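You operate a simulated robot arm through the tools that you are given. There is no shell and no other tool. Be economical: measure what you need, move in short steps, check, and stop when the job is done.

You are at the controls of a simulated robot arm. One attempt, no reset.

## Task
Set the controls near the counter in front of the shoe dryer. At the end: the lock knob is turned to free; the powder dial is turned to 1; the yellow lever is set to wind; the white reel from the hall counter top is on the mending end of the counter; whatever was shut is shut again. Leave all else as you found it, and nothing knocked over. Set down upright: white reel. The yellow lever goes to its stop.

It is judged by the outcome, as a careful person would: the job done as asked, and still so three seconds after it is handed in. It fails if anything else is knocked over, pushed out of place, dropped, spilled or broken.

## Robot
A 6-joint arm with a two-finger parallel gripper, fixed in place. Base frame: the origin is at the foot of the arm, x ahead of it, y to its left, z up; the work surface is at about z = 900. Readings come in mm, rad, newtons and seconds.
With the tool pointing down near the work surface it reaches from about 360 to 760 mm from the base axis. Its first joint turns from -1.152 to 1.152 rad. Payload 2.45 kg.
Tool frame: the origin (TCP) lies between the finger pads and is the grasp point; the fingertips stand 24 mm ahead of it; z points along the fingers, y is the line along which they close. Largest opening 68 mm; finger width 17, thickness 10; the body of the gripper, 40 by 70 mm, starts 41 mm behind the TCP.
Orientation is that of the tool frame in the base frame, as a unit quaternion [w, x, y, z]. With the fingers straight down and closing along the base's y, the tool's x points along the base's -x, its y along +y and its z along -z.

## Interface
- The arm moves only by the tool apply_moves. Its argument "motion" is a list of rows, each an object of numbers (a shift or turn left out is 0, a gripper value left out holds the last): "dx", "dy", "dz": the shift along the base's x, y, z in mm; "rx", "ry", "rz": the turn, a rotation vector about the base's x, y, z in rad; "hand": the closure, from 0 (fully open) to 1 (shut). In form: [{"dx": .., "dy": .., "dz": .., "rx": .., "ry": .., "rz": .., "hand": ..}, ...]. A call has 1 to 8 rows; each row is the pose to reach, as a shift and turn from the pose commanded when the call began. A row lasts 0.2 s, in which the tool goes at most 50 mm and 0.15 rad; a call with a longer step from one row to the next is refused whole, and so is a gripper value outside its range. Where a pose cannot be reached the arm comes as near as it can. A force on the tool above 40 N (or 10 N above the force at the start of the call, whichever is more), or a blocked arm, ends the call early, and 0.2 s more pass. The fingers move at their own pace (about 108 mm/s each) and stop on an object; they squeeze with about 31 N. The grip force told is the motor's: it shows also when the fingers shut on nothing. Time passes only in rows, and 0.2 s behind the last, so rows that repeat a pose let the fingers close. It gives the time, the measured TCP pose, the force on the tool (base axes), the opening and the grip force at its end, in the units of the frame above (readings bear some noise), with the torque about the TCP (base axes, N m) and any sound that the robot's microphone picked up.
- Cameras (640 x 400 px; columns grow to the right, rows downward): "scene" is fixed at [154, 403.7, 1470.3]; the picture's right is [-0.86, -0.51, 0.00], its down [-0.27, 0.46, -0.85] and it looks along [0.43, -0.73, -0.53] (base axes); focal length 247 px, centre (320, 200). "wrist" rides on the gripper at [84, 11, -75] in the tool frame; the picture's right is [-0.13, 0.99, 0.00], its down [-0.60, -0.08, -0.79] and it looks along [-0.79, -0.10, 0.61] (tool axes); focal length 251 px, centre (320, 200).
- capture(camera): a new picture of that camera. The clock stands still meanwhile.
- pixel_to_xyz(camera, pixels): there is no depth. For up to 12 entries [column, row, z] of the newest picture of that camera ("zoom" is the newest enlarged one), the place [x, y] in the base frame at which the ray of that pixel passes the height z, good to about 2 mm. The clock stands still meanwhile.
- close_up(camera, box): a new picture of the part [left, top, right, bottom] of that camera's present view, enlarged. The clock stands still meanwhile.
- job_done(): hands the job in; it is judged then, once.

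Work in short steps. Measure before you move; look again where a grasp or a placing could have gone wrong, and mend it. You have 80 turns and 54 pictures in all, those below and enlarged ones among them. Open the gripper and draw the arm clear of the work before you hand the job in, unless the task says otherwise; then end with one line.

The tools are called after ">>>" as name(argument=value, ...) on one line, values as JSON. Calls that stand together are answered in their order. apply_moves: Moves the arm, as the interface text tells. Its arguments: {"type":"object","properties":{"motion":{"type":"array","items":{"type":"object","properties":{"dx":{"type":"number"},"dy":{"type":"number"},"dz":{"type":"number"},"rx":{"type":"number"},"ry":{"type":"number"},"rz":{"type":"number"},"hand":{"type":"number"}}}}},"required":["motion"]} The other tools are called the same way: capture (camera) takes a picture; pixel_to_xyz (camera, pixels) gives the place at which the rays of pixels pass given heights; close_up (camera, box) takes an enlarged picture of a part of a camera's view; job_done () hands the job in.

At the start:

```text
t: 0.0
tcp_pos: [370.3, -229.7, 1333.6]
orientation: [0.0, 0.0, 1.0, 0.0]
force: [-0.6, -0.1, 0.2]
wrist_torque: [0.0, 0.02, -0.02]
width: 68.0
finger_force: 0.1
```

scene: 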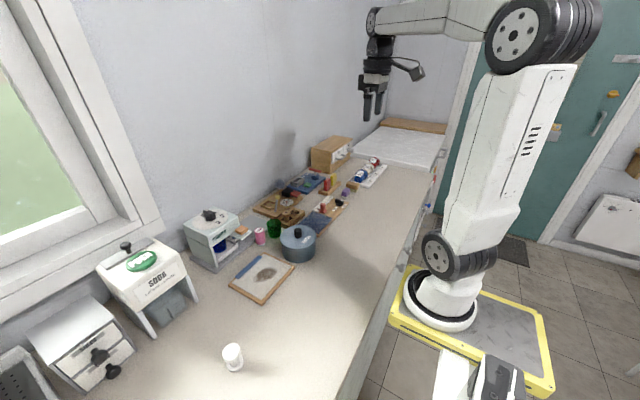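
wrist: 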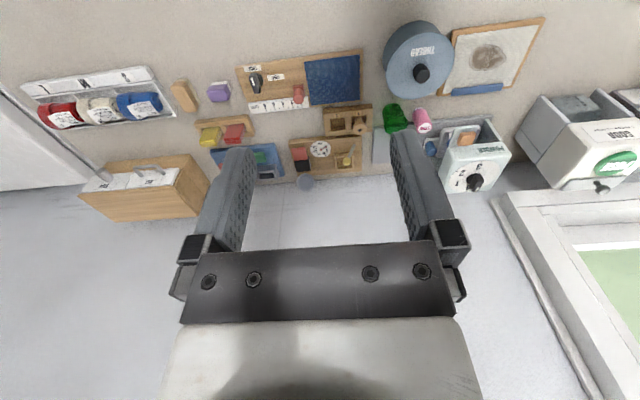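

I start by enlarging the busy parts of both views to identify the controls.

>>> close_up(camera="wrist", box=[180, 40, 380, 200])

>>> close_up(camera="wrist", box=[360, 10, 640, 210])

>>> close_up(camera="scene", box=[170, 120, 400, 300])

>>> close_up(camera="wrist", box=[10, 50, 220, 230])

```text
2.50 times, centred on (280, 120) of wrist
```

zoom: 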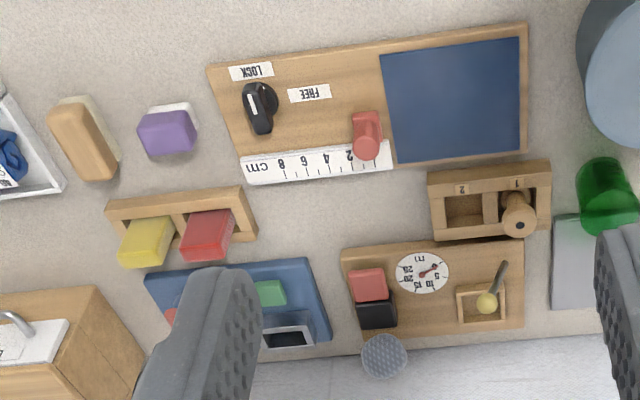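

```text
2.00 times, centred on (500, 110) of wrist
```

zoom: 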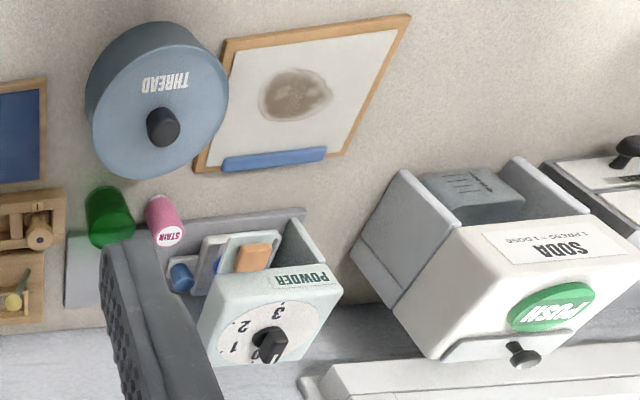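

```text
2.22 times, centred on (285, 210) of scene
```

zoom: 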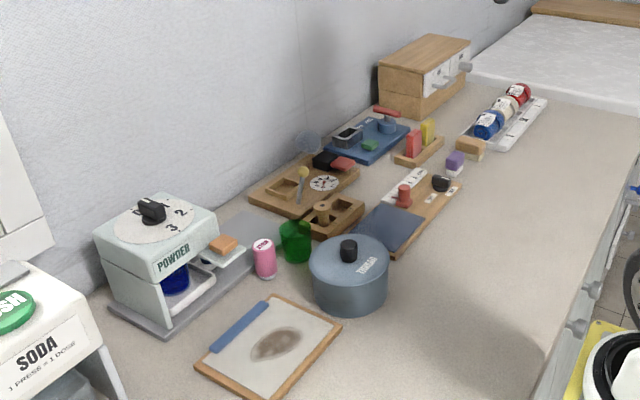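

```text
2.22 times, centred on (115, 140) of wrist
```

zoom: 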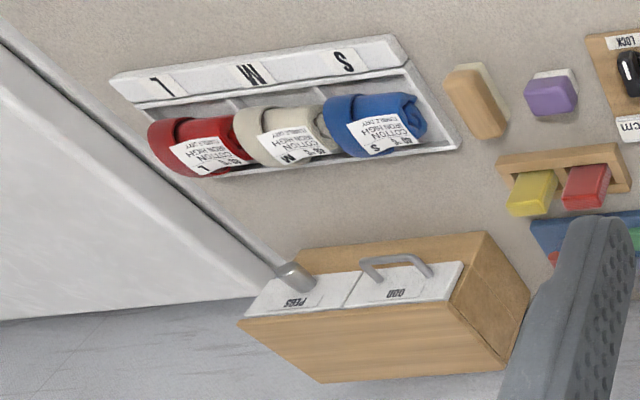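

Next I look at the white object near (232,357), the doors and shelf on the right, and the left bottom corner.

>>> close_up(camera="scene", box=[0, 200, 320, 400])

>>> close_up(camera="scene", box=[380, 60, 640, 260])

>>> close_up(camera="scene", box=[240, 150, 360, 230])

```text
2.00 times, centred on (160, 300) of scene
```

zoom: 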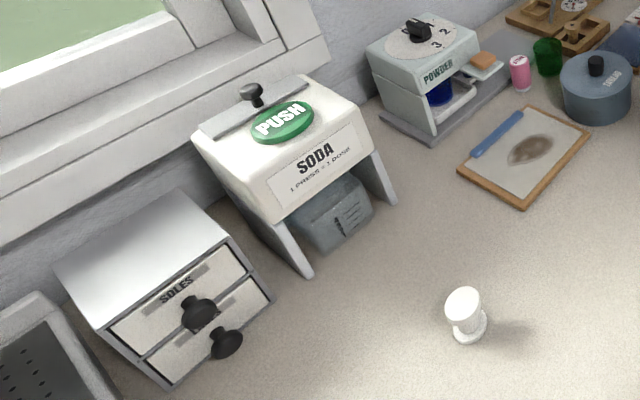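

```text
2.00 times, centred on (510, 160) of scene
```

zoom: 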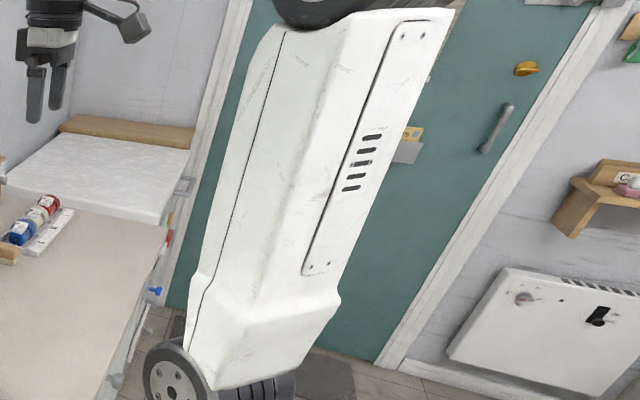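

```text
5.00 times, centred on (300, 190) of scene
```

zoom: 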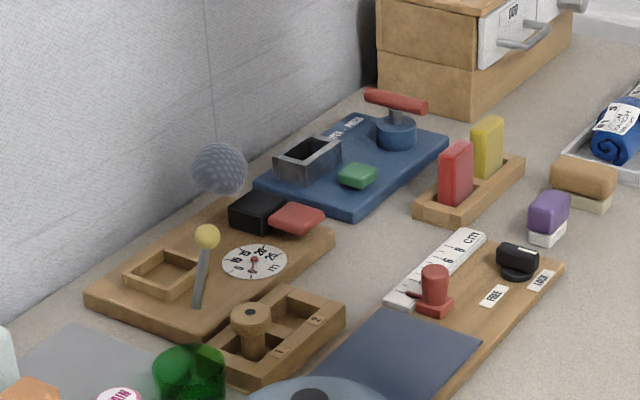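

The white spool stands at about (232,360). I measure positions of the main items at counter height.

>>> pixel_to_xyz(camera="scene", pixels=[[234, 367, 900], [231, 348, 940], [60, 390, 900], [297, 255, 900], [205, 260, 900], [310, 240, 900], [355, 185, 900], [440, 150, 900], [330, 400, 900], [325, 178, 900], [375, 130, 900], [290, 175, 910]])

>>> pixel_to_xyz(camera="wrist", pixels=[[260, 84, 925], [346, 160, 930], [345, 150, 910], [345, 122, 910], [320, 147, 910], [475, 183, 1050], [475, 125, 900], [332, 80, 905], [425, 60, 960], [398, 115, 930], [423, 122, 930], [490, 60, 900]])

```text
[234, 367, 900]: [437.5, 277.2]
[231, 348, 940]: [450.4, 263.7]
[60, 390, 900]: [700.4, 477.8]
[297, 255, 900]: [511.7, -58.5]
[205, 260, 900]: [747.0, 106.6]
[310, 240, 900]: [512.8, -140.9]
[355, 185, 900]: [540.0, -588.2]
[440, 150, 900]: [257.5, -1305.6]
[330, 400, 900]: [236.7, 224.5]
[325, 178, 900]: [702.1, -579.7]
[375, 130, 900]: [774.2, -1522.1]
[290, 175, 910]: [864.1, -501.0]
```

```text
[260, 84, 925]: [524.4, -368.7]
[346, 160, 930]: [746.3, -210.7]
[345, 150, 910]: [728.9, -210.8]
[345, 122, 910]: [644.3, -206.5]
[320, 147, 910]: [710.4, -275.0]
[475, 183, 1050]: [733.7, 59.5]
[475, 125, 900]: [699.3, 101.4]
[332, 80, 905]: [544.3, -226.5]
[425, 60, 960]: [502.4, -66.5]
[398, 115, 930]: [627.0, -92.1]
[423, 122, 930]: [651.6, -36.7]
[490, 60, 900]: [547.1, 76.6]
```

I lower the wrist camera toward the winder board to read its labels.

>>> apply_moves(motion=[{"dx": 20, "dz": -40}, {"dx": 40, "dz": -80}, {"dx": 40, "dz": -125}, {"dx": 40, "dz": -170}, {"dx": 40, "dz": -210}])

>>> capture(camera="wrist")

```text
t: 1.2
tcp_pos: [409.5, -229.3, 1123.1]
orientation: [0.0, 0.0, 1.0, 0.0]
force: [0.4, -0.6, -1.5]
wrist_torque: [0.02, -0.01, -0.01]
width: 67.9
finger_force: 0.1
```

```text
44 pictures are left
```

wrist: 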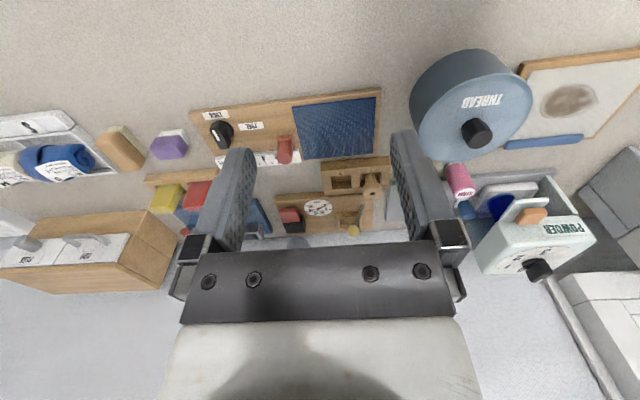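

>>> close_up(camera="wrist", box=[180, 80, 400, 240])

```text
2.50 times, centred on (290, 160) of wrist
```

zoom: 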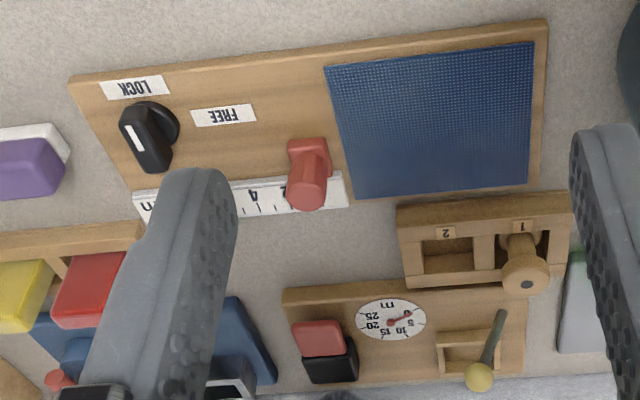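

The lever and knob details need a steeper view; I move forward and tilt the camera down.

>>> apply_moves(motion=[{"dx": 30, "ry": 0.13}, {"dx": 60, "ry": 0.26}, {"dx": 95, "ry": 0.39}, {"dx": 130, "ry": 0.5}, {"dx": 150, "dy": -20, "ry": 0.5}])

>>> capture(camera="wrist")

```text
t: 2.4
tcp_pos: [560.5, -248.3, 1121.8]
orientation: [-0.249, 0.0, 0.969, 0.0]
force: [-1.0, 0.2, 0.0]
wrist_torque: [-0.02, -0.02, -0.01]
width: 67.9
finger_force: 0.1
```

```text
42 pictures are left
```

wrist: 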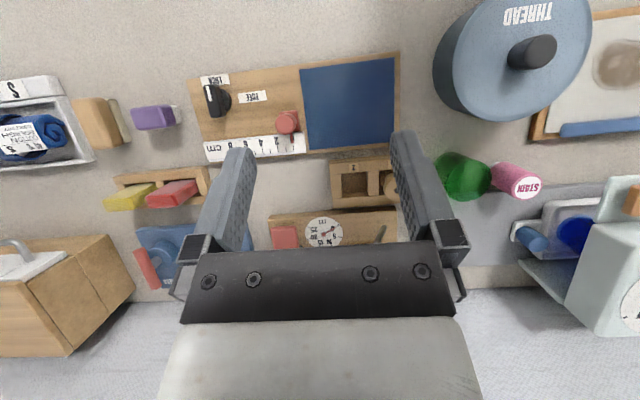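

The gripper body hides the lever near (383,235); I shift forward and left so that it shows between the fingers.

>>> apply_moves(motion=[{"dx": 35, "dy": 20}, {"dx": 80, "dy": 35, "ry": -0.1}])

>>> close_up(camera="wrist", box=[220, 40, 440, 240])

>>> close_up(camera="wrist", box=[100, 0, 300, 120])

```text
t: 3.0
tcp_pos: [637.9, -214.0, 1122.9]
orientation: [-0.199, 0.0, 0.98, 0.0]
force: [0.8, 0.1, 0.6]
wrist_torque: [-0.01, -0.03, 0.03]
width: 67.8
finger_force: 0.0
```

```text
2.00 times, centred on (330, 140) of wrist
```

zoom: 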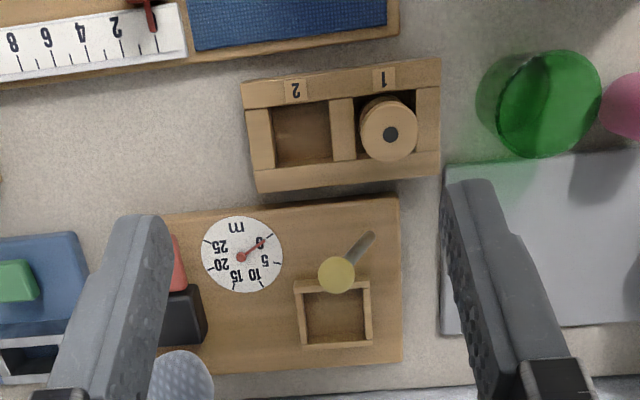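

```text
3.20 times, centred on (200, 60) of wrist
```

zoom: 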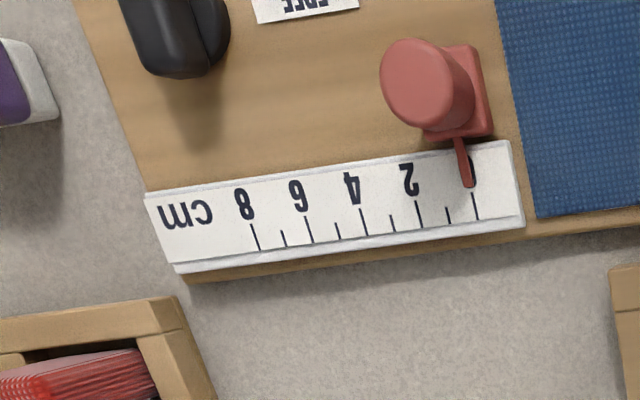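

The ball is at about (337,272) in the zoom; no WIND label is visible yet, so I check from the scene camera.

>>> close_up(camera="scene", box=[250, 175, 330, 225])

>>> pixel_to_xyz(camera="wrist", pixels=[[405, 157, 910], [388, 176, 970], [388, 176, 950], [240, 52, 900]])

```text
8.00 times, centred on (290, 200) of scene
```

zoom: 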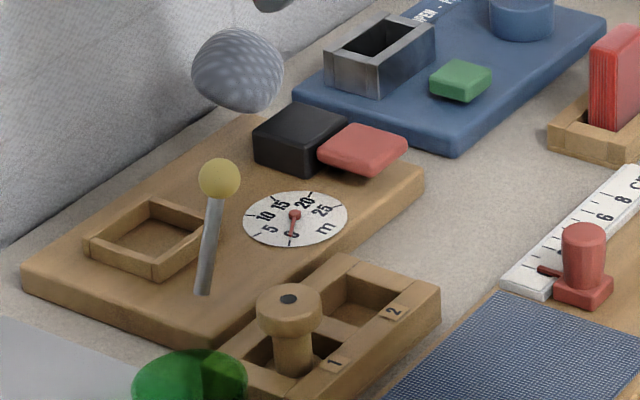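

```text
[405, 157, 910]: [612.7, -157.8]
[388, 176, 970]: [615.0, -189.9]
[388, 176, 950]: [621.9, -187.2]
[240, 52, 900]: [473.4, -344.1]
```

The scene zoom shows the lever base at (203,290) and ball at (220,178). I also check the counter front edge for other labels or yellow levers.

>>> close_up(camera="scene", box=[350, 130, 470, 250])

>>> capture(camera="wrist")

>>> pixel_to_xyz(camera="wrist", pixels=[[405, 157, 912], [388, 176, 980], [388, 176, 950], [373, 180, 915], [375, 212, 915], [404, 180, 915], [405, 212, 915], [305, 138, 915], [352, 167, 915], [357, 159, 915]])

>>> pixel_to_xyz(camera="scene", pixels=[[275.3, 211.5, 912], [277.4, 197.3, 980], [277.4, 197.3, 950], [286.7, 201.8, 914]])

```text
3.33 times, centred on (410, 190) of scene
```

zoom: 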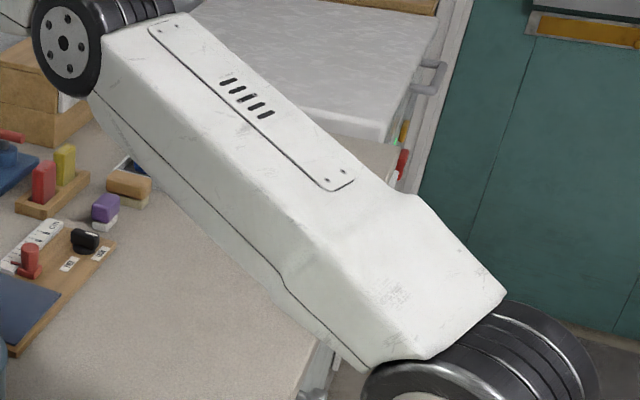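

```text
37 pictures are left
```

wrist: 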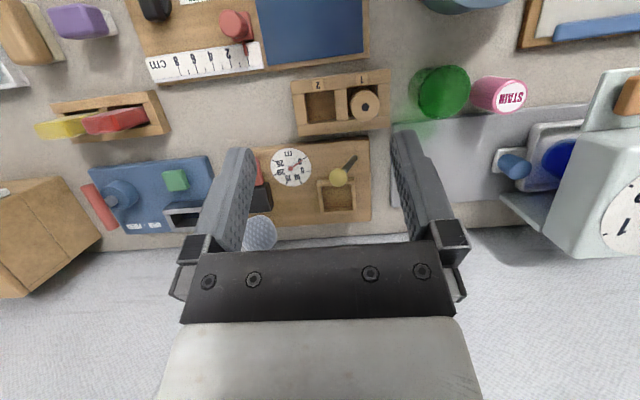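

```text
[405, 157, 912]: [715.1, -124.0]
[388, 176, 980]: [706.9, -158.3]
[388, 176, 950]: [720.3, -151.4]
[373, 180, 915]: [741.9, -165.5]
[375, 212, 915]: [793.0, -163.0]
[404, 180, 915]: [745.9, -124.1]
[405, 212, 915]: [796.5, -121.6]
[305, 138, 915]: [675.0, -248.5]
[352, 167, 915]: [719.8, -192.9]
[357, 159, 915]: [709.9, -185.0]
```

```text
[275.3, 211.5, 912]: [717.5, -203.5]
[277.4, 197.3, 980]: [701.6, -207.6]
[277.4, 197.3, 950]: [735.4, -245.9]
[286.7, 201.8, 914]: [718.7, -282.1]
```

>>> pixel_to_xyz(camera="wrist", pixels=[[355, 157, 912], [338.5, 176.5, 980], [338.5, 176.5, 950], [321, 181, 915], [353, 179, 915], [324, 211, 915], [356, 210, 915], [291, 168, 914], [369, 140, 912], [371, 222, 912], [262, 150, 912]])

>>> close_up(camera="wrist", box=[240, 130, 400, 230])

>>> close_up(camera="wrist", box=[70, 140, 230, 240])

```text
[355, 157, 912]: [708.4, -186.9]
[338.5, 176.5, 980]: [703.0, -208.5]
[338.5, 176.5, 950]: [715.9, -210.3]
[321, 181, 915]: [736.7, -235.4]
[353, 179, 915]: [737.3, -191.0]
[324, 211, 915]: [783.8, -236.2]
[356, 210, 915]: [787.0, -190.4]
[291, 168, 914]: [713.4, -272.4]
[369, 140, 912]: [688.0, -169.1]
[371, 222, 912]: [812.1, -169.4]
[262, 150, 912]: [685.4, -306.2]
```

```text
4.00 times, centred on (320, 180) of wrist
```

zoom: 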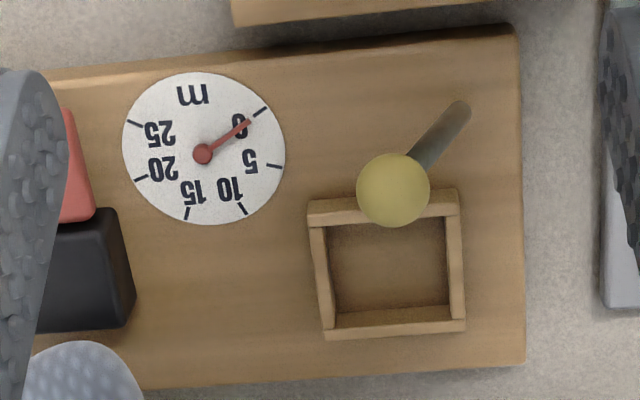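

```text
4.00 times, centred on (150, 190) of wrist
```

zoom: 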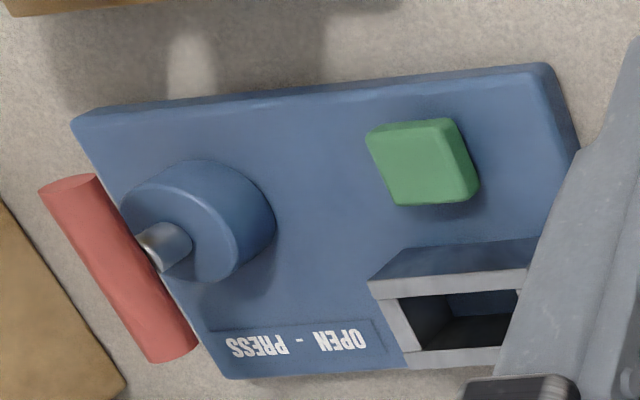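

The lever runs from about (703,-187,925) to its ball at (702,-208,980), leaning toward -y. I go to the lock knob first and look at it closely.

>>> apply_moves(motion=[{"dx": -25, "dy": -30, "ry": -0.1}, {"dx": -55, "dy": -60, "ry": -0.2}, {"dx": -85, "dy": -90, "ry": -0.3}, {"dx": -115, "dy": -125, "ry": -0.4}, {"dx": -145, "dy": -155, "dz": -15, "ry": -0.4}, {"dx": -160, "dy": -155, "dz": -50, "ry": -0.4}])

>>> close_up(camera="wrist", box=[240, 40, 440, 165])

```text
t: 4.4
tcp_pos: [478.0, -369.5, 1074.5]
orientation: [0.0, 0.0, 1.0, 0.001]
force: [0.2, -0.7, 0.4]
wrist_torque: [0.01, 0.01, -0.02]
width: 68.2
finger_force: 0.0
```

```text
3.20 times, centred on (340, 102) of wrist
```

zoom: 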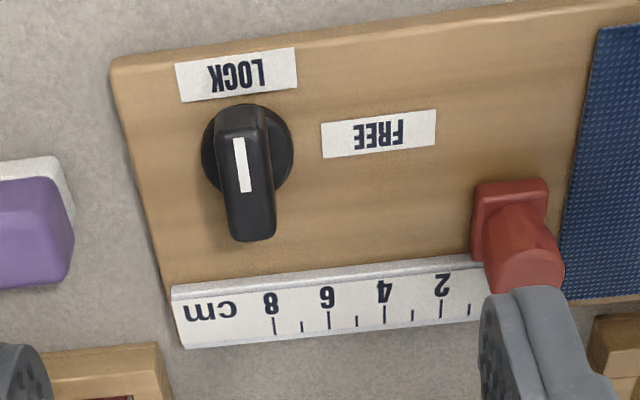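

The bar knob points at LOCK (stripe toward -x), FREE is at +y: a -90° turn about z. I triangulate the knob.

>>> pixel_to_xyz(camera="zoom", pixels=[[247, 148, 915], [242, 164, 940], [242, 164, 950], [250, 235, 940], [250, 235, 930], [240, 112, 940], [222, 170, 940], [270, 165, 940], [378, 133, 912], [237, 75, 912]])

>>> close_up(camera="scene", box=[310, 175, 374, 215])

```text
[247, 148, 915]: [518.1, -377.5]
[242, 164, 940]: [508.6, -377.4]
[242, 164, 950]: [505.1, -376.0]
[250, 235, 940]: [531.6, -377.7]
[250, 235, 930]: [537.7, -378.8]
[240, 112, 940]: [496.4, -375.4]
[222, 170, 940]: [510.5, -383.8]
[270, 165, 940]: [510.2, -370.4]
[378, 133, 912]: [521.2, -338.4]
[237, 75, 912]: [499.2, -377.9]
```

```text
10.00 times, centred on (342, 195) of scene
```

zoom: 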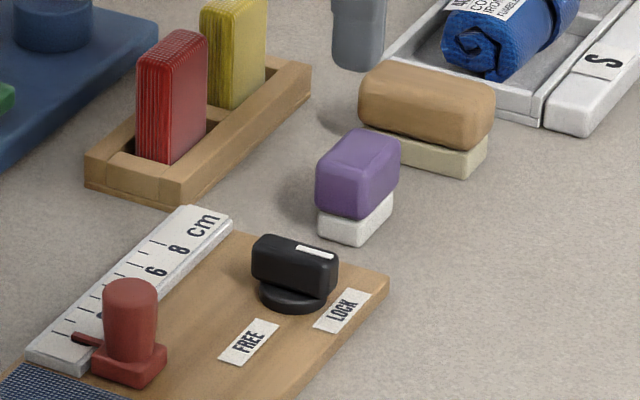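

>>> pixel_to_xyz(camera="zoom", pixels=[[298, 246, 930], [298, 246, 940], [293, 300, 915], [249, 341, 905], [249, 341, 912], [342, 310, 905], [342, 310, 912]])

```text
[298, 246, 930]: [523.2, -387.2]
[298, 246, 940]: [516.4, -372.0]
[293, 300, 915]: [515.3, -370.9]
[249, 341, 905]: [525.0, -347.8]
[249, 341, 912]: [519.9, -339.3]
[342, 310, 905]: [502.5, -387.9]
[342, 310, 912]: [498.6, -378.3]
```

Knob centre is about (518,-377), top z≈937. I partly close the gripper, descend over it and stop with tips near 922.

>>> apply_moves(motion=[{"dx": 40, "dy": -7.5, "hand": 0.45}, {"dx": 40, "dy": -7.5, "dz": -45}, {"dx": 40, "dy": -7.5, "dz": -85}, {"dx": 40, "dy": -7.5, "dz": -110}, {"dx": 40, "dy": -7.5, "dz": -129}])

>>> capture(camera="wrist")

```text
t: 5.6
tcp_pos: [521.0, -379.8, 943.3]
orientation: [-0.001, 0.0, 1.0, 0.0]
force: [-0.5, 0.2, -0.4]
wrist_torque: [0.0, -0.01, -0.01]
width: 37.3
finger_force: 0.0
```

```text
32 pictures are left
```

wrist: 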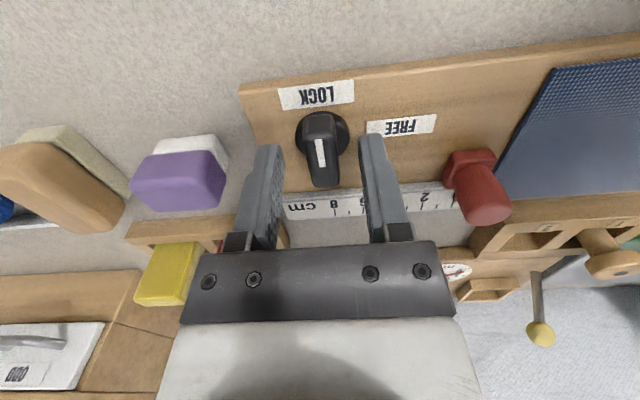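

The knob sits between the fingertips, centred. I close on it.

>>> apply_moves(motion=[{"hand": 1}, {"hand": 1}, {"hand": 1}])

```text
t: 6.4
tcp_pos: [520.8, -377.7, 944.5]
orientation: [0.0, 0.0, 1.0, 0.001]
force: [0.4, 11.2, 1.3]
wrist_torque: [0.07, -0.04, -0.06]
width: 14.9
finger_force: 34.2
```

Gripped (width 14.9), the sideways force shows I'm ~2 mm off in y. I shift a bit and turn -90° about z in steps.

>>> apply_moves(motion=[{"dx": -1, "dy": 2, "rz": -0.14}, {"dx": -1, "dy": 2, "rz": -0.28}, {"dx": -1, "dy": 2, "rz": -0.42}, {"dx": -1, "dy": 2, "rz": -0.56}, {"dx": -1, "dy": 2, "rz": -0.7}, {"dx": -1, "dy": 2, "rz": -0.84}])

```text
t: 7.8
tcp_pos: [520.4, -376.2, 945.6]
orientation: [0.001, 0.408, 0.913, -0.001]
force: [5.2, -22.1, -14.1]
wrist_torque: [-0.37, -0.11, 0.01]
width: 14.6
finger_force: 33.6
```

Turned 0.84 rad; y force is now -22 N, so I relax back 2 mm and continue the rest.

>>> apply_moves(motion=[{"dx": 1, "dy": -1.5}, {"dx": 1, "dy": -2.5, "rz": -0.13}, {"dx": 1, "dy": -2.5, "rz": -0.26}, {"dx": 1, "dy": -2.5, "rz": -0.4}, {"dx": 1, "dy": -2.5, "rz": -0.54}])

>>> close_up(camera="scene", box=[300, 165, 380, 215])

```text
t: 9.0
tcp_pos: [521.0, -376.6, 945.2]
orientation: [-0.002, 0.638, 0.77, 0.0]
force: [-0.6, 0.2, -0.6]
wrist_torque: [1.02, 0.22, 0.05]
width: 14.8
finger_force: 34.5
```

```text
8.00 times, centred on (340, 190) of scene
```

zoom: 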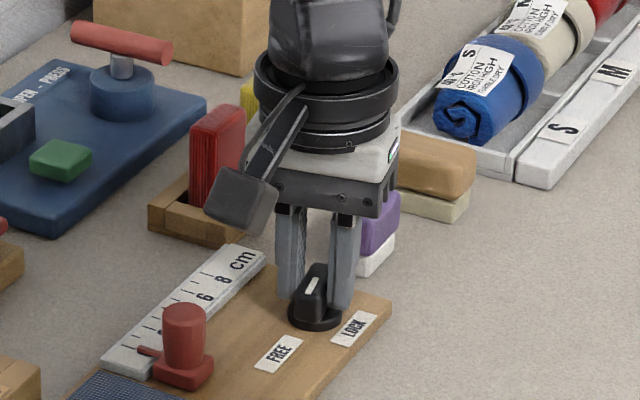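

The knob turns with the gripper (now 1.38 rad). I finish to ~1.58 rad and check.

>>> apply_moves(motion=[{"rz": -0.1}, {"rz": -0.21}])

```text
t: 9.6
tcp_pos: [520.9, -376.9, 946.2]
orientation: [0.0, 0.713, 0.701, 0.0]
force: [4.6, 7.9, 1.6]
wrist_torque: [0.69, -0.02, 0.73]
width: 14.8
finger_force: 34.2
```

Torque about z rose to 0.73: the stop is reached. I release, rise and look.

>>> apply_moves(motion=[{"hand": 0.45}, {"hand": 0.45}, {"dz": 40}, {"dz": 80}])

>>> close_up(camera="scene", box=[310, 175, 374, 215])

```text
t: 10.6
tcp_pos: [519.3, -377.2, 1023.3]
orientation: [0.0, 0.714, 0.7, 0.0]
force: [0.0, -0.2, -0.5]
wrist_torque: [-0.01, 0.01, -0.01]
width: 37.4
finger_force: 0.0
```

```text
10.00 times, centred on (342, 195) of scene
```

zoom: 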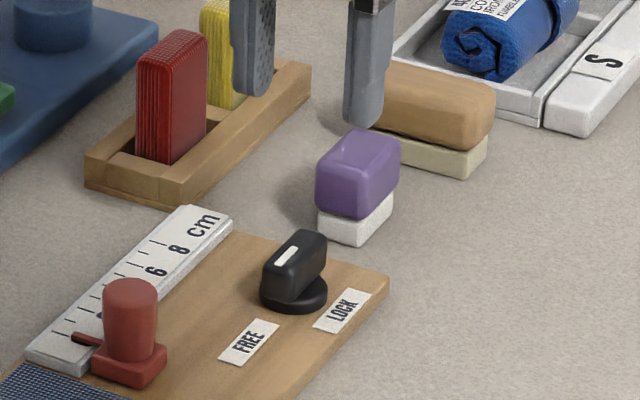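

Knob now points at FREE. Next I rise, unwind the wrist and move toward the powder machine.

>>> apply_moves(motion=[{"dz": 45, "rz": 0.14, "hand": 0}, {"dz": 90, "rz": 0.28}, {"dz": 130, "dy": 25, "rz": 0.42}, {"dz": 165, "dy": 60, "rz": 0.56}, {"dz": 190, "dy": 100, "rz": 0.7}, {"dz": 205, "dy": 145, "rz": 0.84}, {"dz": 205, "dy": 192, "rz": 0.98}, {"dz": 205, "dy": 240, "rz": 1.12}])

>>> apply_moves(motion=[{"dy": 45, "rz": 0.14}, {"dy": 90, "rz": 0.28}, {"dy": 135, "rz": 0.42}, {"dy": 175, "rz": 0.459}, {"dy": 197, "rz": 0.459}])

>>> capture(camera="wrist")

```text
t: 12.4
tcp_pos: [520.1, -136.9, 1231.7]
orientation: [0.0, 0.232, 0.973, 0.001]
force: [0.9, 0.8, 0.7]
wrist_torque: [-0.01, 0.01, -0.02]
width: 68.2
finger_force: 0.0
```

```text
t: 13.6
tcp_pos: [520.2, 60.5, 1228.6]
orientation: [0.0, 0.005, 1.0, 0.0]
force: [1.0, 0.7, 0.1]
wrist_torque: [0.04, -0.01, -0.02]
width: 68.1
finger_force: 0.1
```

```text
29 pictures are left
```

wrist: 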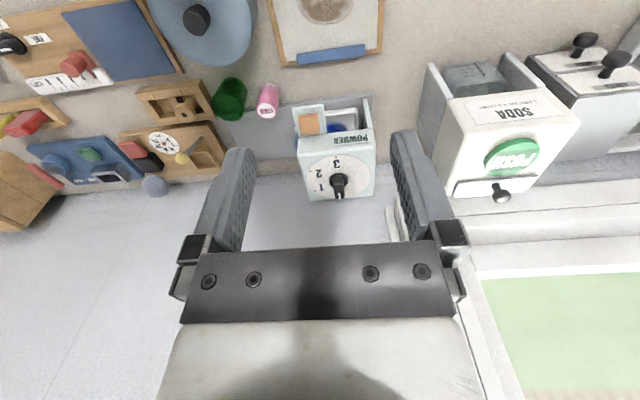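

>>> close_up(camera="wrist", box=[280, 90, 400, 210])

>>> close_up(camera="scene", box=[172, 195, 268, 255])

```text
3.33 times, centred on (340, 150) of wrist
```

zoom: 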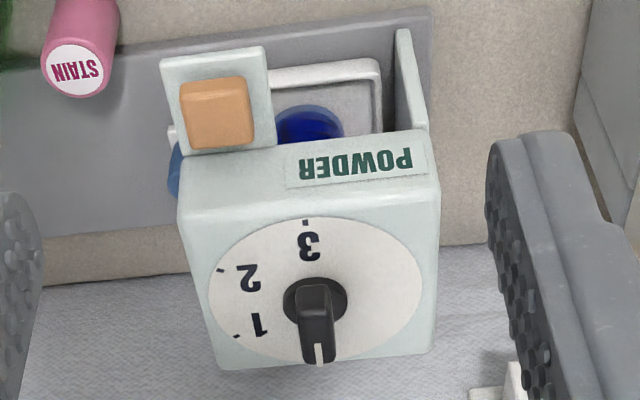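

```text
6.67 times, centred on (220, 225) of scene
```

zoom: 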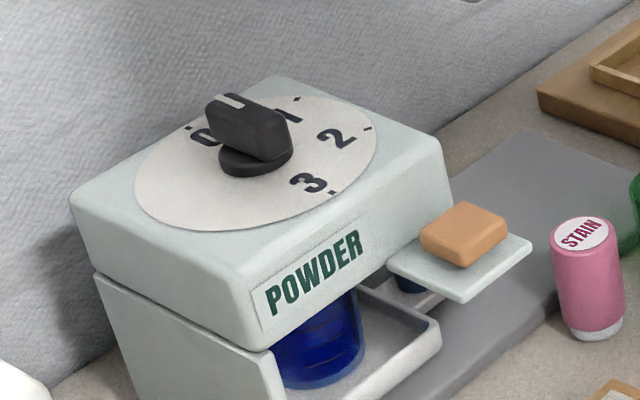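

Dial is at 0 (stripe toward the wall). I measure ticks and height; the newest zoom is the scene one.

>>> pixel_to_xyz(camera="zoom", pixels=[[188, 127, 1045], [297, 99, 1045], [368, 130, 1045], [332, 191, 1045], [256, 162, 1045], [256, 162, 1055], [297, 99, 1055], [368, 130, 1055], [332, 191, 1055], [231, 101, 1075], [250, 120, 1075]])

>>> pixel_to_xyz(camera="wrist", pixels=[[335.5, 156.6, 1045], [310.3, 171, 1045], [315.1, 190.8, 1045], [338.5, 179, 1045], [338.5, 179, 1055], [335.5, 156.6, 1055], [310.3, 171, 1055], [315.1, 190.8, 1055], [335, 185, 1075], [335.8, 196, 1075]])

```text
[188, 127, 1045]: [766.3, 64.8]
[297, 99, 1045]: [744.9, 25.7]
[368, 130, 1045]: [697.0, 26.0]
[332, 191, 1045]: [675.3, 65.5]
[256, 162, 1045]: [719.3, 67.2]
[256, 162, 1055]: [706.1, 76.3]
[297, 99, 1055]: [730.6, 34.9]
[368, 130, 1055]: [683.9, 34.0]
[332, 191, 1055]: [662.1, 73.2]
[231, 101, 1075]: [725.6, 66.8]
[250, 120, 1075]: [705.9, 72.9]
```

```text
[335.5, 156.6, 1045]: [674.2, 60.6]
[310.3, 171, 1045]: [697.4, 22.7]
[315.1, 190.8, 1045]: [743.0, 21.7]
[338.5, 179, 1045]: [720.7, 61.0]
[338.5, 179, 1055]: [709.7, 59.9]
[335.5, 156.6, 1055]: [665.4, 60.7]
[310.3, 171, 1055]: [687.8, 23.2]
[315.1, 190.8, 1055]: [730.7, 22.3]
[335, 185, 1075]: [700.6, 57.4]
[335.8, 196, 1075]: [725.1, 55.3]
```

Dial centre ≈(721,62), plate z≈1043, bar top ≈1067; "1" lies -60° from the present pointer. I move over it and then down.

>>> apply_moves(motion=[{"dx": 45, "hand": 0.45}, {"dx": 90}, {"dx": 135, "dy": 1}, {"dx": 175, "dy": 1.5, "dz": -15}, {"dx": 201, "dy": 1.5, "dz": -50}, {"dx": 201, "dy": 1.5, "dz": -85}])

>>> capture(camera="wrist")

```text
t: 15.0
tcp_pos: [722.0, 61.1, 1143.0]
orientation: [0.0, 0.005, 1.0, 0.0]
force: [0.1, 0.0, -0.6]
wrist_torque: [0.0, -0.02, 0.01]
width: 37.5
finger_force: 0.0
```

```text
26 pictures are left
```

wrist: 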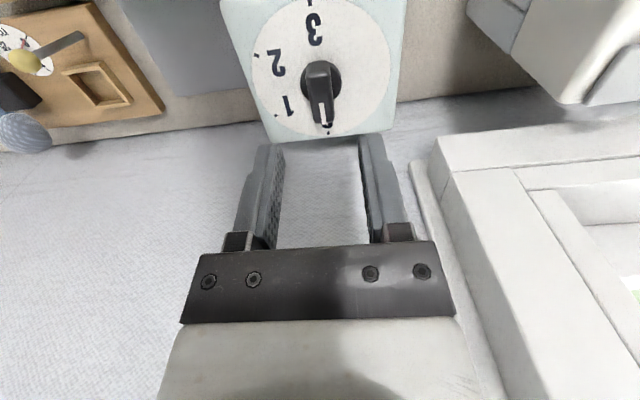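

>>> pixel_to_xyz(camera="wrist", pixels=[[320, 84, 1048], [321, 95, 1067], [307, 90, 1067], [340, 90, 1067], [323, 110, 1067], [257, 57, 1043], [276, 116, 1043], [308, 3, 1043]])

```text
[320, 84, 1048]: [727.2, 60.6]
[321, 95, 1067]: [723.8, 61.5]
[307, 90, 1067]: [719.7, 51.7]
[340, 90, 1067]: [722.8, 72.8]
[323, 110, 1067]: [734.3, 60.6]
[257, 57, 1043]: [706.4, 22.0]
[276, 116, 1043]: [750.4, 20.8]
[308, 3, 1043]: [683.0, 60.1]
```

Centre confirmed ≈(723,62). I descend to z≈1075 and grip.

>>> apply_moves(motion=[{"dx": 1.5, "dy": 0.5, "dz": -35}, {"dx": 1.5, "dy": 0.5, "dz": -68}, {"dx": 1.5, "dy": 0.5, "dz": -68, "hand": 1}, {"dx": 1.5, "dy": 0.5, "dz": -68, "hand": 1}, {"dx": 1.5, "dy": 0.5, "dz": -68, "hand": 1}])

```text
t: 16.2
tcp_pos: [723.2, 60.6, 1077.6]
orientation: [-0.002, 0.006, 1.0, 0.0]
force: [-4.4, -3.0, -2.9]
wrist_torque: [0.02, -0.27, -0.03]
width: 16.0
finger_force: 34.9
```

Gripped at width 16. I turn -60° about z in steps.

>>> apply_moves(motion=[{"rz": -0.14}, {"rz": -0.28}, {"rz": -0.42}, {"rz": -0.56}, {"rz": -0.7}, {"rz": -0.84}, {"rz": -0.96}, {"rz": -1.06}])

>>> close_up(camera="scene", box=[172, 195, 268, 255])

```text
t: 17.7
tcp_pos: [726.0, 65.5, 1077.7]
orientation: [0.005, 0.433, 0.901, 0.004]
force: [11.4, 3.5, -4.8]
wrist_torque: [0.13, 0.18, 0.07]
width: 16.0
finger_force: 35.0
stopped in row 7: the force on the tool passed its limit (the readings are from after the stop); the commanded pose is now the measured one
```

```text
6.67 times, centred on (220, 225) of scene
```

zoom: 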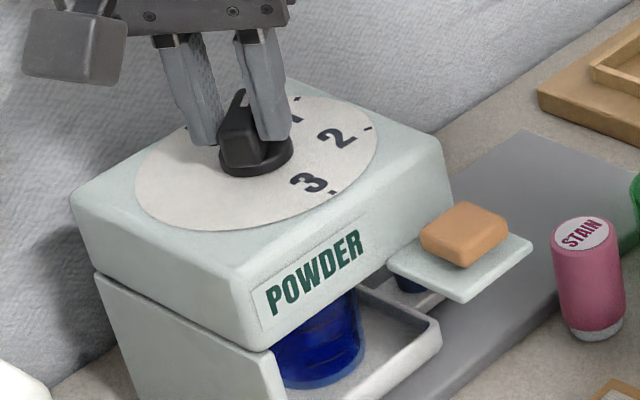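

0.90 of 1.05 rad turned; the force comes from a slight off-axis grip. I re-open to let it settle, re-grip and finish the turn.

>>> apply_moves(motion=[{"hand": 0.6}, {"hand": 0.6}, {"dx": -1, "dy": -2, "hand": 0.6}, {"dx": -1, "dy": -2, "hand": 1}, {"dx": -1, "dy": -2, "hand": 1}, {"dx": -1, "dy": -2, "hand": 1}])

>>> apply_moves(motion=[{"rz": -0.05}, {"rz": -0.1}, {"rz": -0.15}])

```text
t: 19.1
tcp_pos: [726.9, 65.3, 1078.4]
orientation: [0.005, 0.433, 0.901, 0.006]
force: [25.4, 16.2, -4.3]
wrist_torque: [-0.06, -0.27, 0.17]
width: 15.9
finger_force: 35.2
```

```text
t: 19.8
tcp_pos: [725.8, 65.1, 1078.9]
orientation: [0.008, 0.478, 0.878, 0.01]
force: [11.9, 2.1, -5.6]
wrist_torque: [0.29, 0.28, 0.08]
width: 15.8
finger_force: 35.1
stopped in row 3: the force on the tool passed its limit (the readings are from after the stop); the commanded pose is now the measured one
```

Turned to ~1.0 rad. I release, rise and check the pointer.

>>> apply_moves(motion=[{"hand": 0.45}, {"hand": 0.45}, {"dz": 35}, {"dz": 70}])

>>> close_up(camera="scene", box=[172, 195, 268, 255])

>>> capture(camera="wrist")

```text
t: 20.8
tcp_pos: [726.1, 64.9, 1148.4]
orientation: [0.008, 0.479, 0.878, 0.009]
force: [0.2, 0.1, -0.1]
wrist_torque: [-0.01, -0.02, 0.0]
width: 37.1
finger_force: 0.1
```

```text
6.67 times, centred on (220, 225) of scene
```

zoom: 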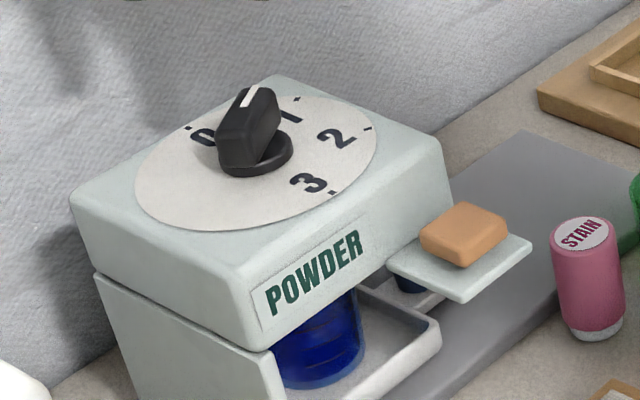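

```text
23 pictures are left
```

wrist: 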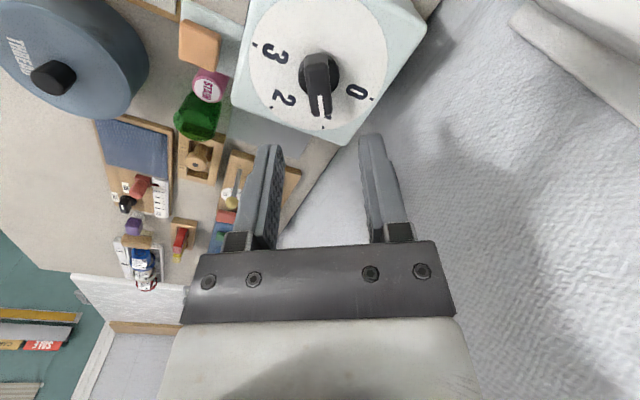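

>>> close_up(camera="wrist", box=[240, 0, 432, 144])

```text
2.78 times, centred on (336, 72) of wrist
```

zoom: 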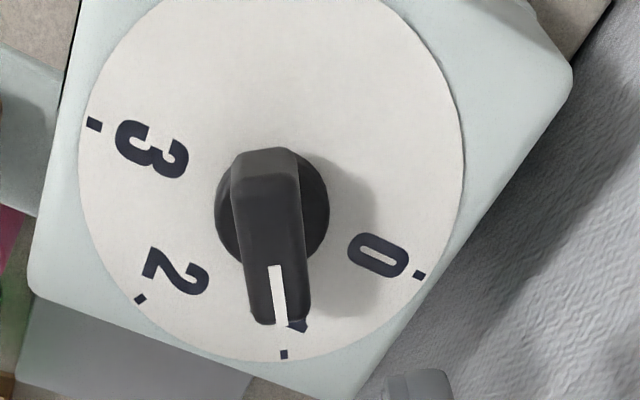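

>>> pixel_to_xyz(camera="zoom", pixels=[[95, 124, 1043], [140, 300, 1043], [284, 354, 1043], [418, 276, 1043], [272, 208, 1047], [277, 268, 1067], [282, 320, 1067], [263, 160, 1067], [266, 185, 1067]])

```text
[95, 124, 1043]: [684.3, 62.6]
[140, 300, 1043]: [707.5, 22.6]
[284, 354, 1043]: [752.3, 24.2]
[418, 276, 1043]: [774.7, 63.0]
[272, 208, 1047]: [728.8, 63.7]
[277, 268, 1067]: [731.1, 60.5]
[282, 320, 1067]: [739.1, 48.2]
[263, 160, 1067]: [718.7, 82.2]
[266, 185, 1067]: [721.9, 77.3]
```

The pointer is at about -57° versus -59.6° for the "1" tick. I re-grip and nudge the last 3°.

>>> apply_moves(motion=[{"dx": 1, "dy": 0, "dz": -35}, {"dx": 1, "dz": -69}, {"dx": 1, "dz": -69, "hand": 1}, {"dx": 1, "dz": -69, "hand": 1}, {"dx": 1, "dz": -69, "rz": -0.03}, {"dx": 1, "dz": -69, "rz": -0.055}])

>>> apply_moves(motion=[{"hand": 0.45}, {"hand": 0.45}, {"dz": 35}, {"dz": 70}])

>>> close_up(camera="wrist", box=[240, 0, 432, 144])

```text
t: 22.2
tcp_pos: [725.4, 65.3, 1079.9]
orientation: [0.008, 0.502, 0.865, 0.008]
force: [-7.3, -2.1, -2.5]
wrist_torque: [-0.08, 0.52, -0.03]
width: 16.1
finger_force: 35.0
```

```text
t: 23.2
tcp_pos: [726.2, 63.8, 1148.7]
orientation: [0.008, 0.502, 0.865, 0.008]
force: [0.1, 0.4, 0.2]
wrist_torque: [0.01, -0.02, 0.02]
width: 37.7
finger_force: 0.0
```

```text
2.78 times, centred on (336, 72) of wrist
```

zoom: 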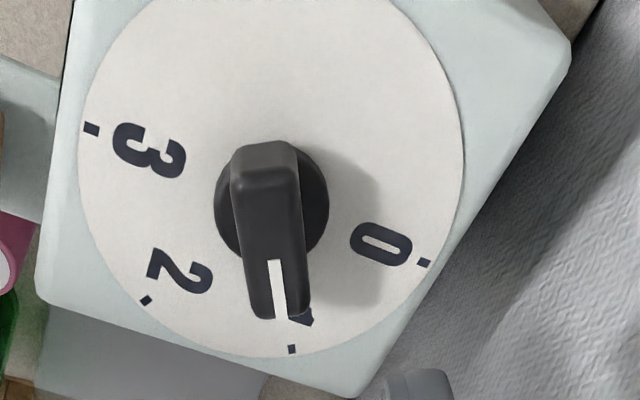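

The pointer now lines up with the "1" tick. Next I back out, unwind the wrist and go to view the lever.

>>> apply_moves(motion=[{"dz": 20, "rz": 0.14}, {"dx": -20, "dy": -30, "dz": 25, "rz": 0.28}, {"dx": -40, "dy": -65, "dz": 25, "rz": 0.42}, {"dx": -60, "dy": -105, "dz": 25, "rz": 0.56}, {"dx": -75, "dy": -150, "dz": 25, "rz": 0.7}, {"dx": -86, "dy": -195, "dz": 10, "rz": 0.84}, {"dx": -90, "dy": -235, "dz": 0, "rz": 0.98}, {"dx": -95, "dy": -275, "dz": -20, "rz": 1.052, "hand": 1}])

>>> capture(camera="wrist")

```text
t: 25.0
tcp_pos: [633.2, -212.1, 1132.7]
orientation: [0.002, -0.001, 1.0, 0.012]
force: [-1.1, 0.3, 0.0]
wrist_torque: [-0.02, -0.02, -0.02]
width: 0.1
finger_force: 23.7
```

```text
20 pictures are left
```

wrist: 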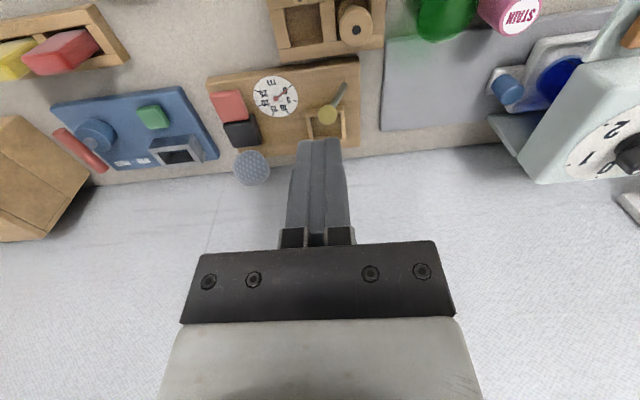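

>>> close_up(camera="wrist", box=[250, 60, 378, 140])

>>> pixel_to_xyz(camera="wrist", pixels=[[342, 84, 912], [342, 84, 925], [327, 113, 980], [327, 113, 970], [308, 117, 925], [343, 112, 925]])

```text
5.00 times, centred on (314, 100) of wrist
```

zoom: 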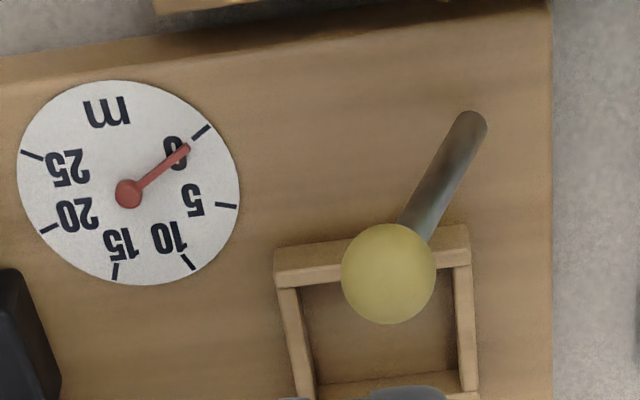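

```text
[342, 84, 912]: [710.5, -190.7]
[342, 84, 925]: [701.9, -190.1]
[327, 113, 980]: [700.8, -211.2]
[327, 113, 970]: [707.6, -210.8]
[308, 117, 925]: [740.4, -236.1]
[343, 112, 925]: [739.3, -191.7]
```

No label blocks; lever leans to -y, so its other stop is to +y. I descend with closed fingers on the -y side of the ball (y≈-250, tips ≈962).

>>> apply_moves(motion=[{"dx": 35, "dy": -25}, {"dx": 69, "dy": -38, "dz": -15}, {"dx": 69, "dy": -38, "dz": -60}, {"dx": 69, "dy": -38, "dz": -105}, {"dx": 69, "dy": -38, "dz": -147}])

>>> close_up(camera="scene", box=[240, 160, 336, 220])

```text
t: 26.2
tcp_pos: [703.5, -248.1, 979.2]
orientation: [0.004, -0.001, 1.0, 0.011]
force: [-0.1, -0.6, -0.3]
wrist_torque: [0.01, -0.01, -0.02]
width: 0.1
finger_force: 24.0
```

```text
6.67 times, centred on (288, 190) of scene
```

zoom: 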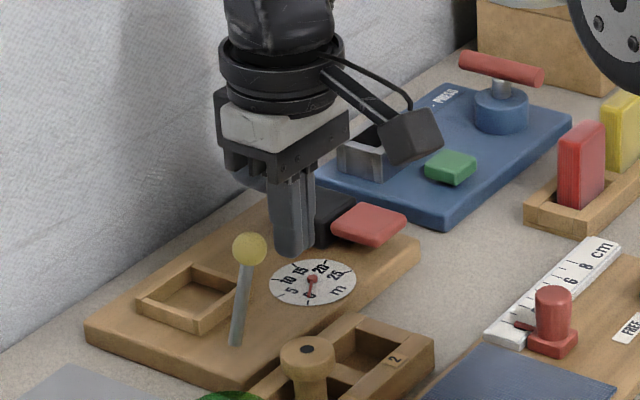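

Fingers stand clear beside the ball. I push slowly to +y.

>>> apply_moves(motion=[{"dy": 10}, {"dy": 20}, {"dy": 30}, {"dy": 38}, {"dy": 46}])

>>> close_up(camera="scene", box=[240, 160, 336, 220])

```text
t: 27.4
tcp_pos: [701.4, -201.4, 983.3]
orientation: [0.003, -0.001, 1.0, 0.012]
force: [0.6, 0.1, -0.4]
wrist_torque: [0.03, 0.0, -0.02]
width: 0.0
finger_force: 23.3
```

```text
6.67 times, centred on (288, 190) of scene
```

zoom: 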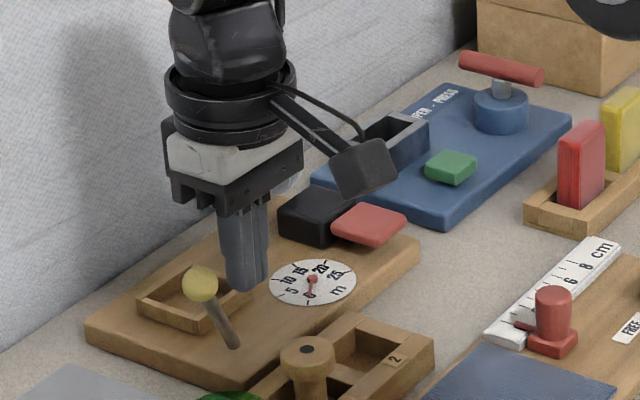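

The lever swung well over to +y with no resisting force; I push a bit further to find the stop.

>>> apply_moves(motion=[{"dy": 6}, {"dy": 12}, {"dy": 18}, {"dy": 24}])

>>> close_up(camera="scene", box=[240, 160, 336, 220])

```text
t: 28.5
tcp_pos: [698.2, -186.6, 983.3]
orientation: [0.006, 0.004, 1.0, 0.006]
force: [0.5, -7.6, -0.6]
wrist_torque: [-0.15, 0.0, -0.06]
width: 0.0
finger_force: 24.1
stopped in row 4: the force on the tool passed its limit (the readings are from after the stop); the commanded pose is now the measured one
```

```text
6.67 times, centred on (288, 190) of scene
```

zoom: 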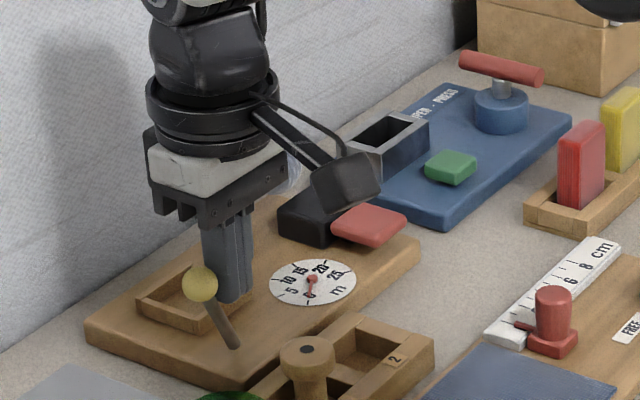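

The stop is reached (force spike, lever no longer moves). I back off and rise, then go to the reel.

>>> apply_moves(motion=[{"dy": -15}, {"dy": -35}, {"dy": -35, "dz": 45}, {"dy": -35, "dz": 90}, {"dy": -35, "dz": 135}, {"dx": -20, "dy": -20, "dz": 175}, {"dx": -50, "dy": 10, "dz": 190, "hand": 0}, {"dx": -85, "dy": 40, "dz": 200}])

>>> apply_moves(motion=[{"dx": -25, "dy": 40}, {"dx": -50, "dy": 80}, {"dx": -75, "dy": 120}, {"dx": -100, "dy": 160}, {"dx": -130, "dy": 200}, {"dx": -160, "dy": 240}, {"dx": -185, "dy": 280}, {"dx": -205, "dy": 320}])

>>> apply_moves(motion=[{"dx": -10, "dy": 35, "dz": -20}, {"dx": -10, "dy": 70, "dz": -45}, {"dx": -15, "dy": 100, "dz": -75}])

>>> capture(camera="wrist")

```text
t: 30.3
tcp_pos: [614.8, -145.5, 1185.1]
orientation: [0.005, 0.003, 1.0, 0.006]
force: [-0.3, -0.1, -0.2]
wrist_torque: [-0.01, -0.02, 0.02]
width: 67.9
finger_force: 0.0
```

```text
t: 32.1
tcp_pos: [408.2, 176.2, 1181.5]
orientation: [0.006, 0.004, 1.0, 0.006]
force: [0.3, 0.9, -0.5]
wrist_torque: [-0.02, -0.01, -0.01]
width: 68.0
finger_force: 0.0
```

```text
t: 32.9
tcp_pos: [393.4, 276.0, 1108.4]
orientation: [0.006, 0.004, 1.0, 0.006]
force: [0.0, -0.3, -0.1]
wrist_torque: [0.0, 0.03, -0.02]
width: 67.8
finger_force: 0.0
```

```text
15 pictures are left
```

wrist: 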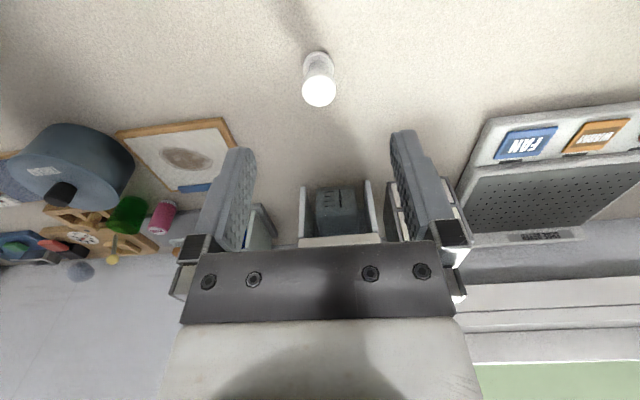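

The white reel stands at (319,63)–(319,92). I triangulate it with a scene close-up.

>>> close_up(camera="scene", box=[200, 335, 264, 375])

>>> pixel_to_xyz(camera="wrist", pixels=[[319, 62, 902], [319, 91, 940], [319, 91, 950], [319, 91, 960], [303, 91, 950], [336, 91, 950]])

```text
10.00 times, centred on (232, 355) of scene
```

zoom: 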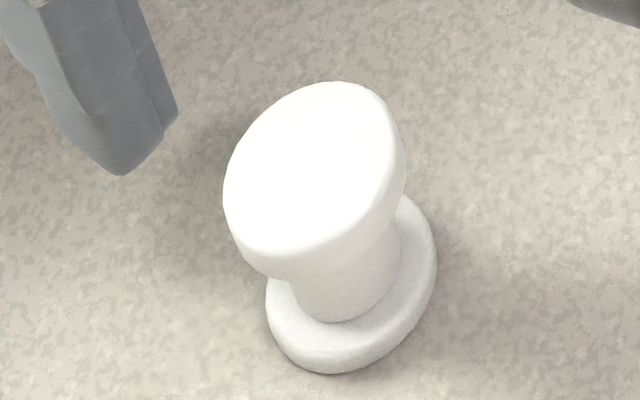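

```text
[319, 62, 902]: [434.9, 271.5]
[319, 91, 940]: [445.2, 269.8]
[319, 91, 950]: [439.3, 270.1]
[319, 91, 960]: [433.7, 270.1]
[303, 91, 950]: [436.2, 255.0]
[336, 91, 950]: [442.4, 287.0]
```

>>> pixel_to_xyz(camera="zoom", pixels=[[312, 172, 940], [312, 172, 950], [312, 172, 960], [350, 290, 904], [225, 190, 950], [395, 150, 950]])

```text
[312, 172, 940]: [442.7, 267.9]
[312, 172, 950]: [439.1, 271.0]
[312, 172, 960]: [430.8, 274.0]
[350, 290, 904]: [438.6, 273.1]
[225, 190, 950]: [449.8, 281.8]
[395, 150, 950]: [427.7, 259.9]
```

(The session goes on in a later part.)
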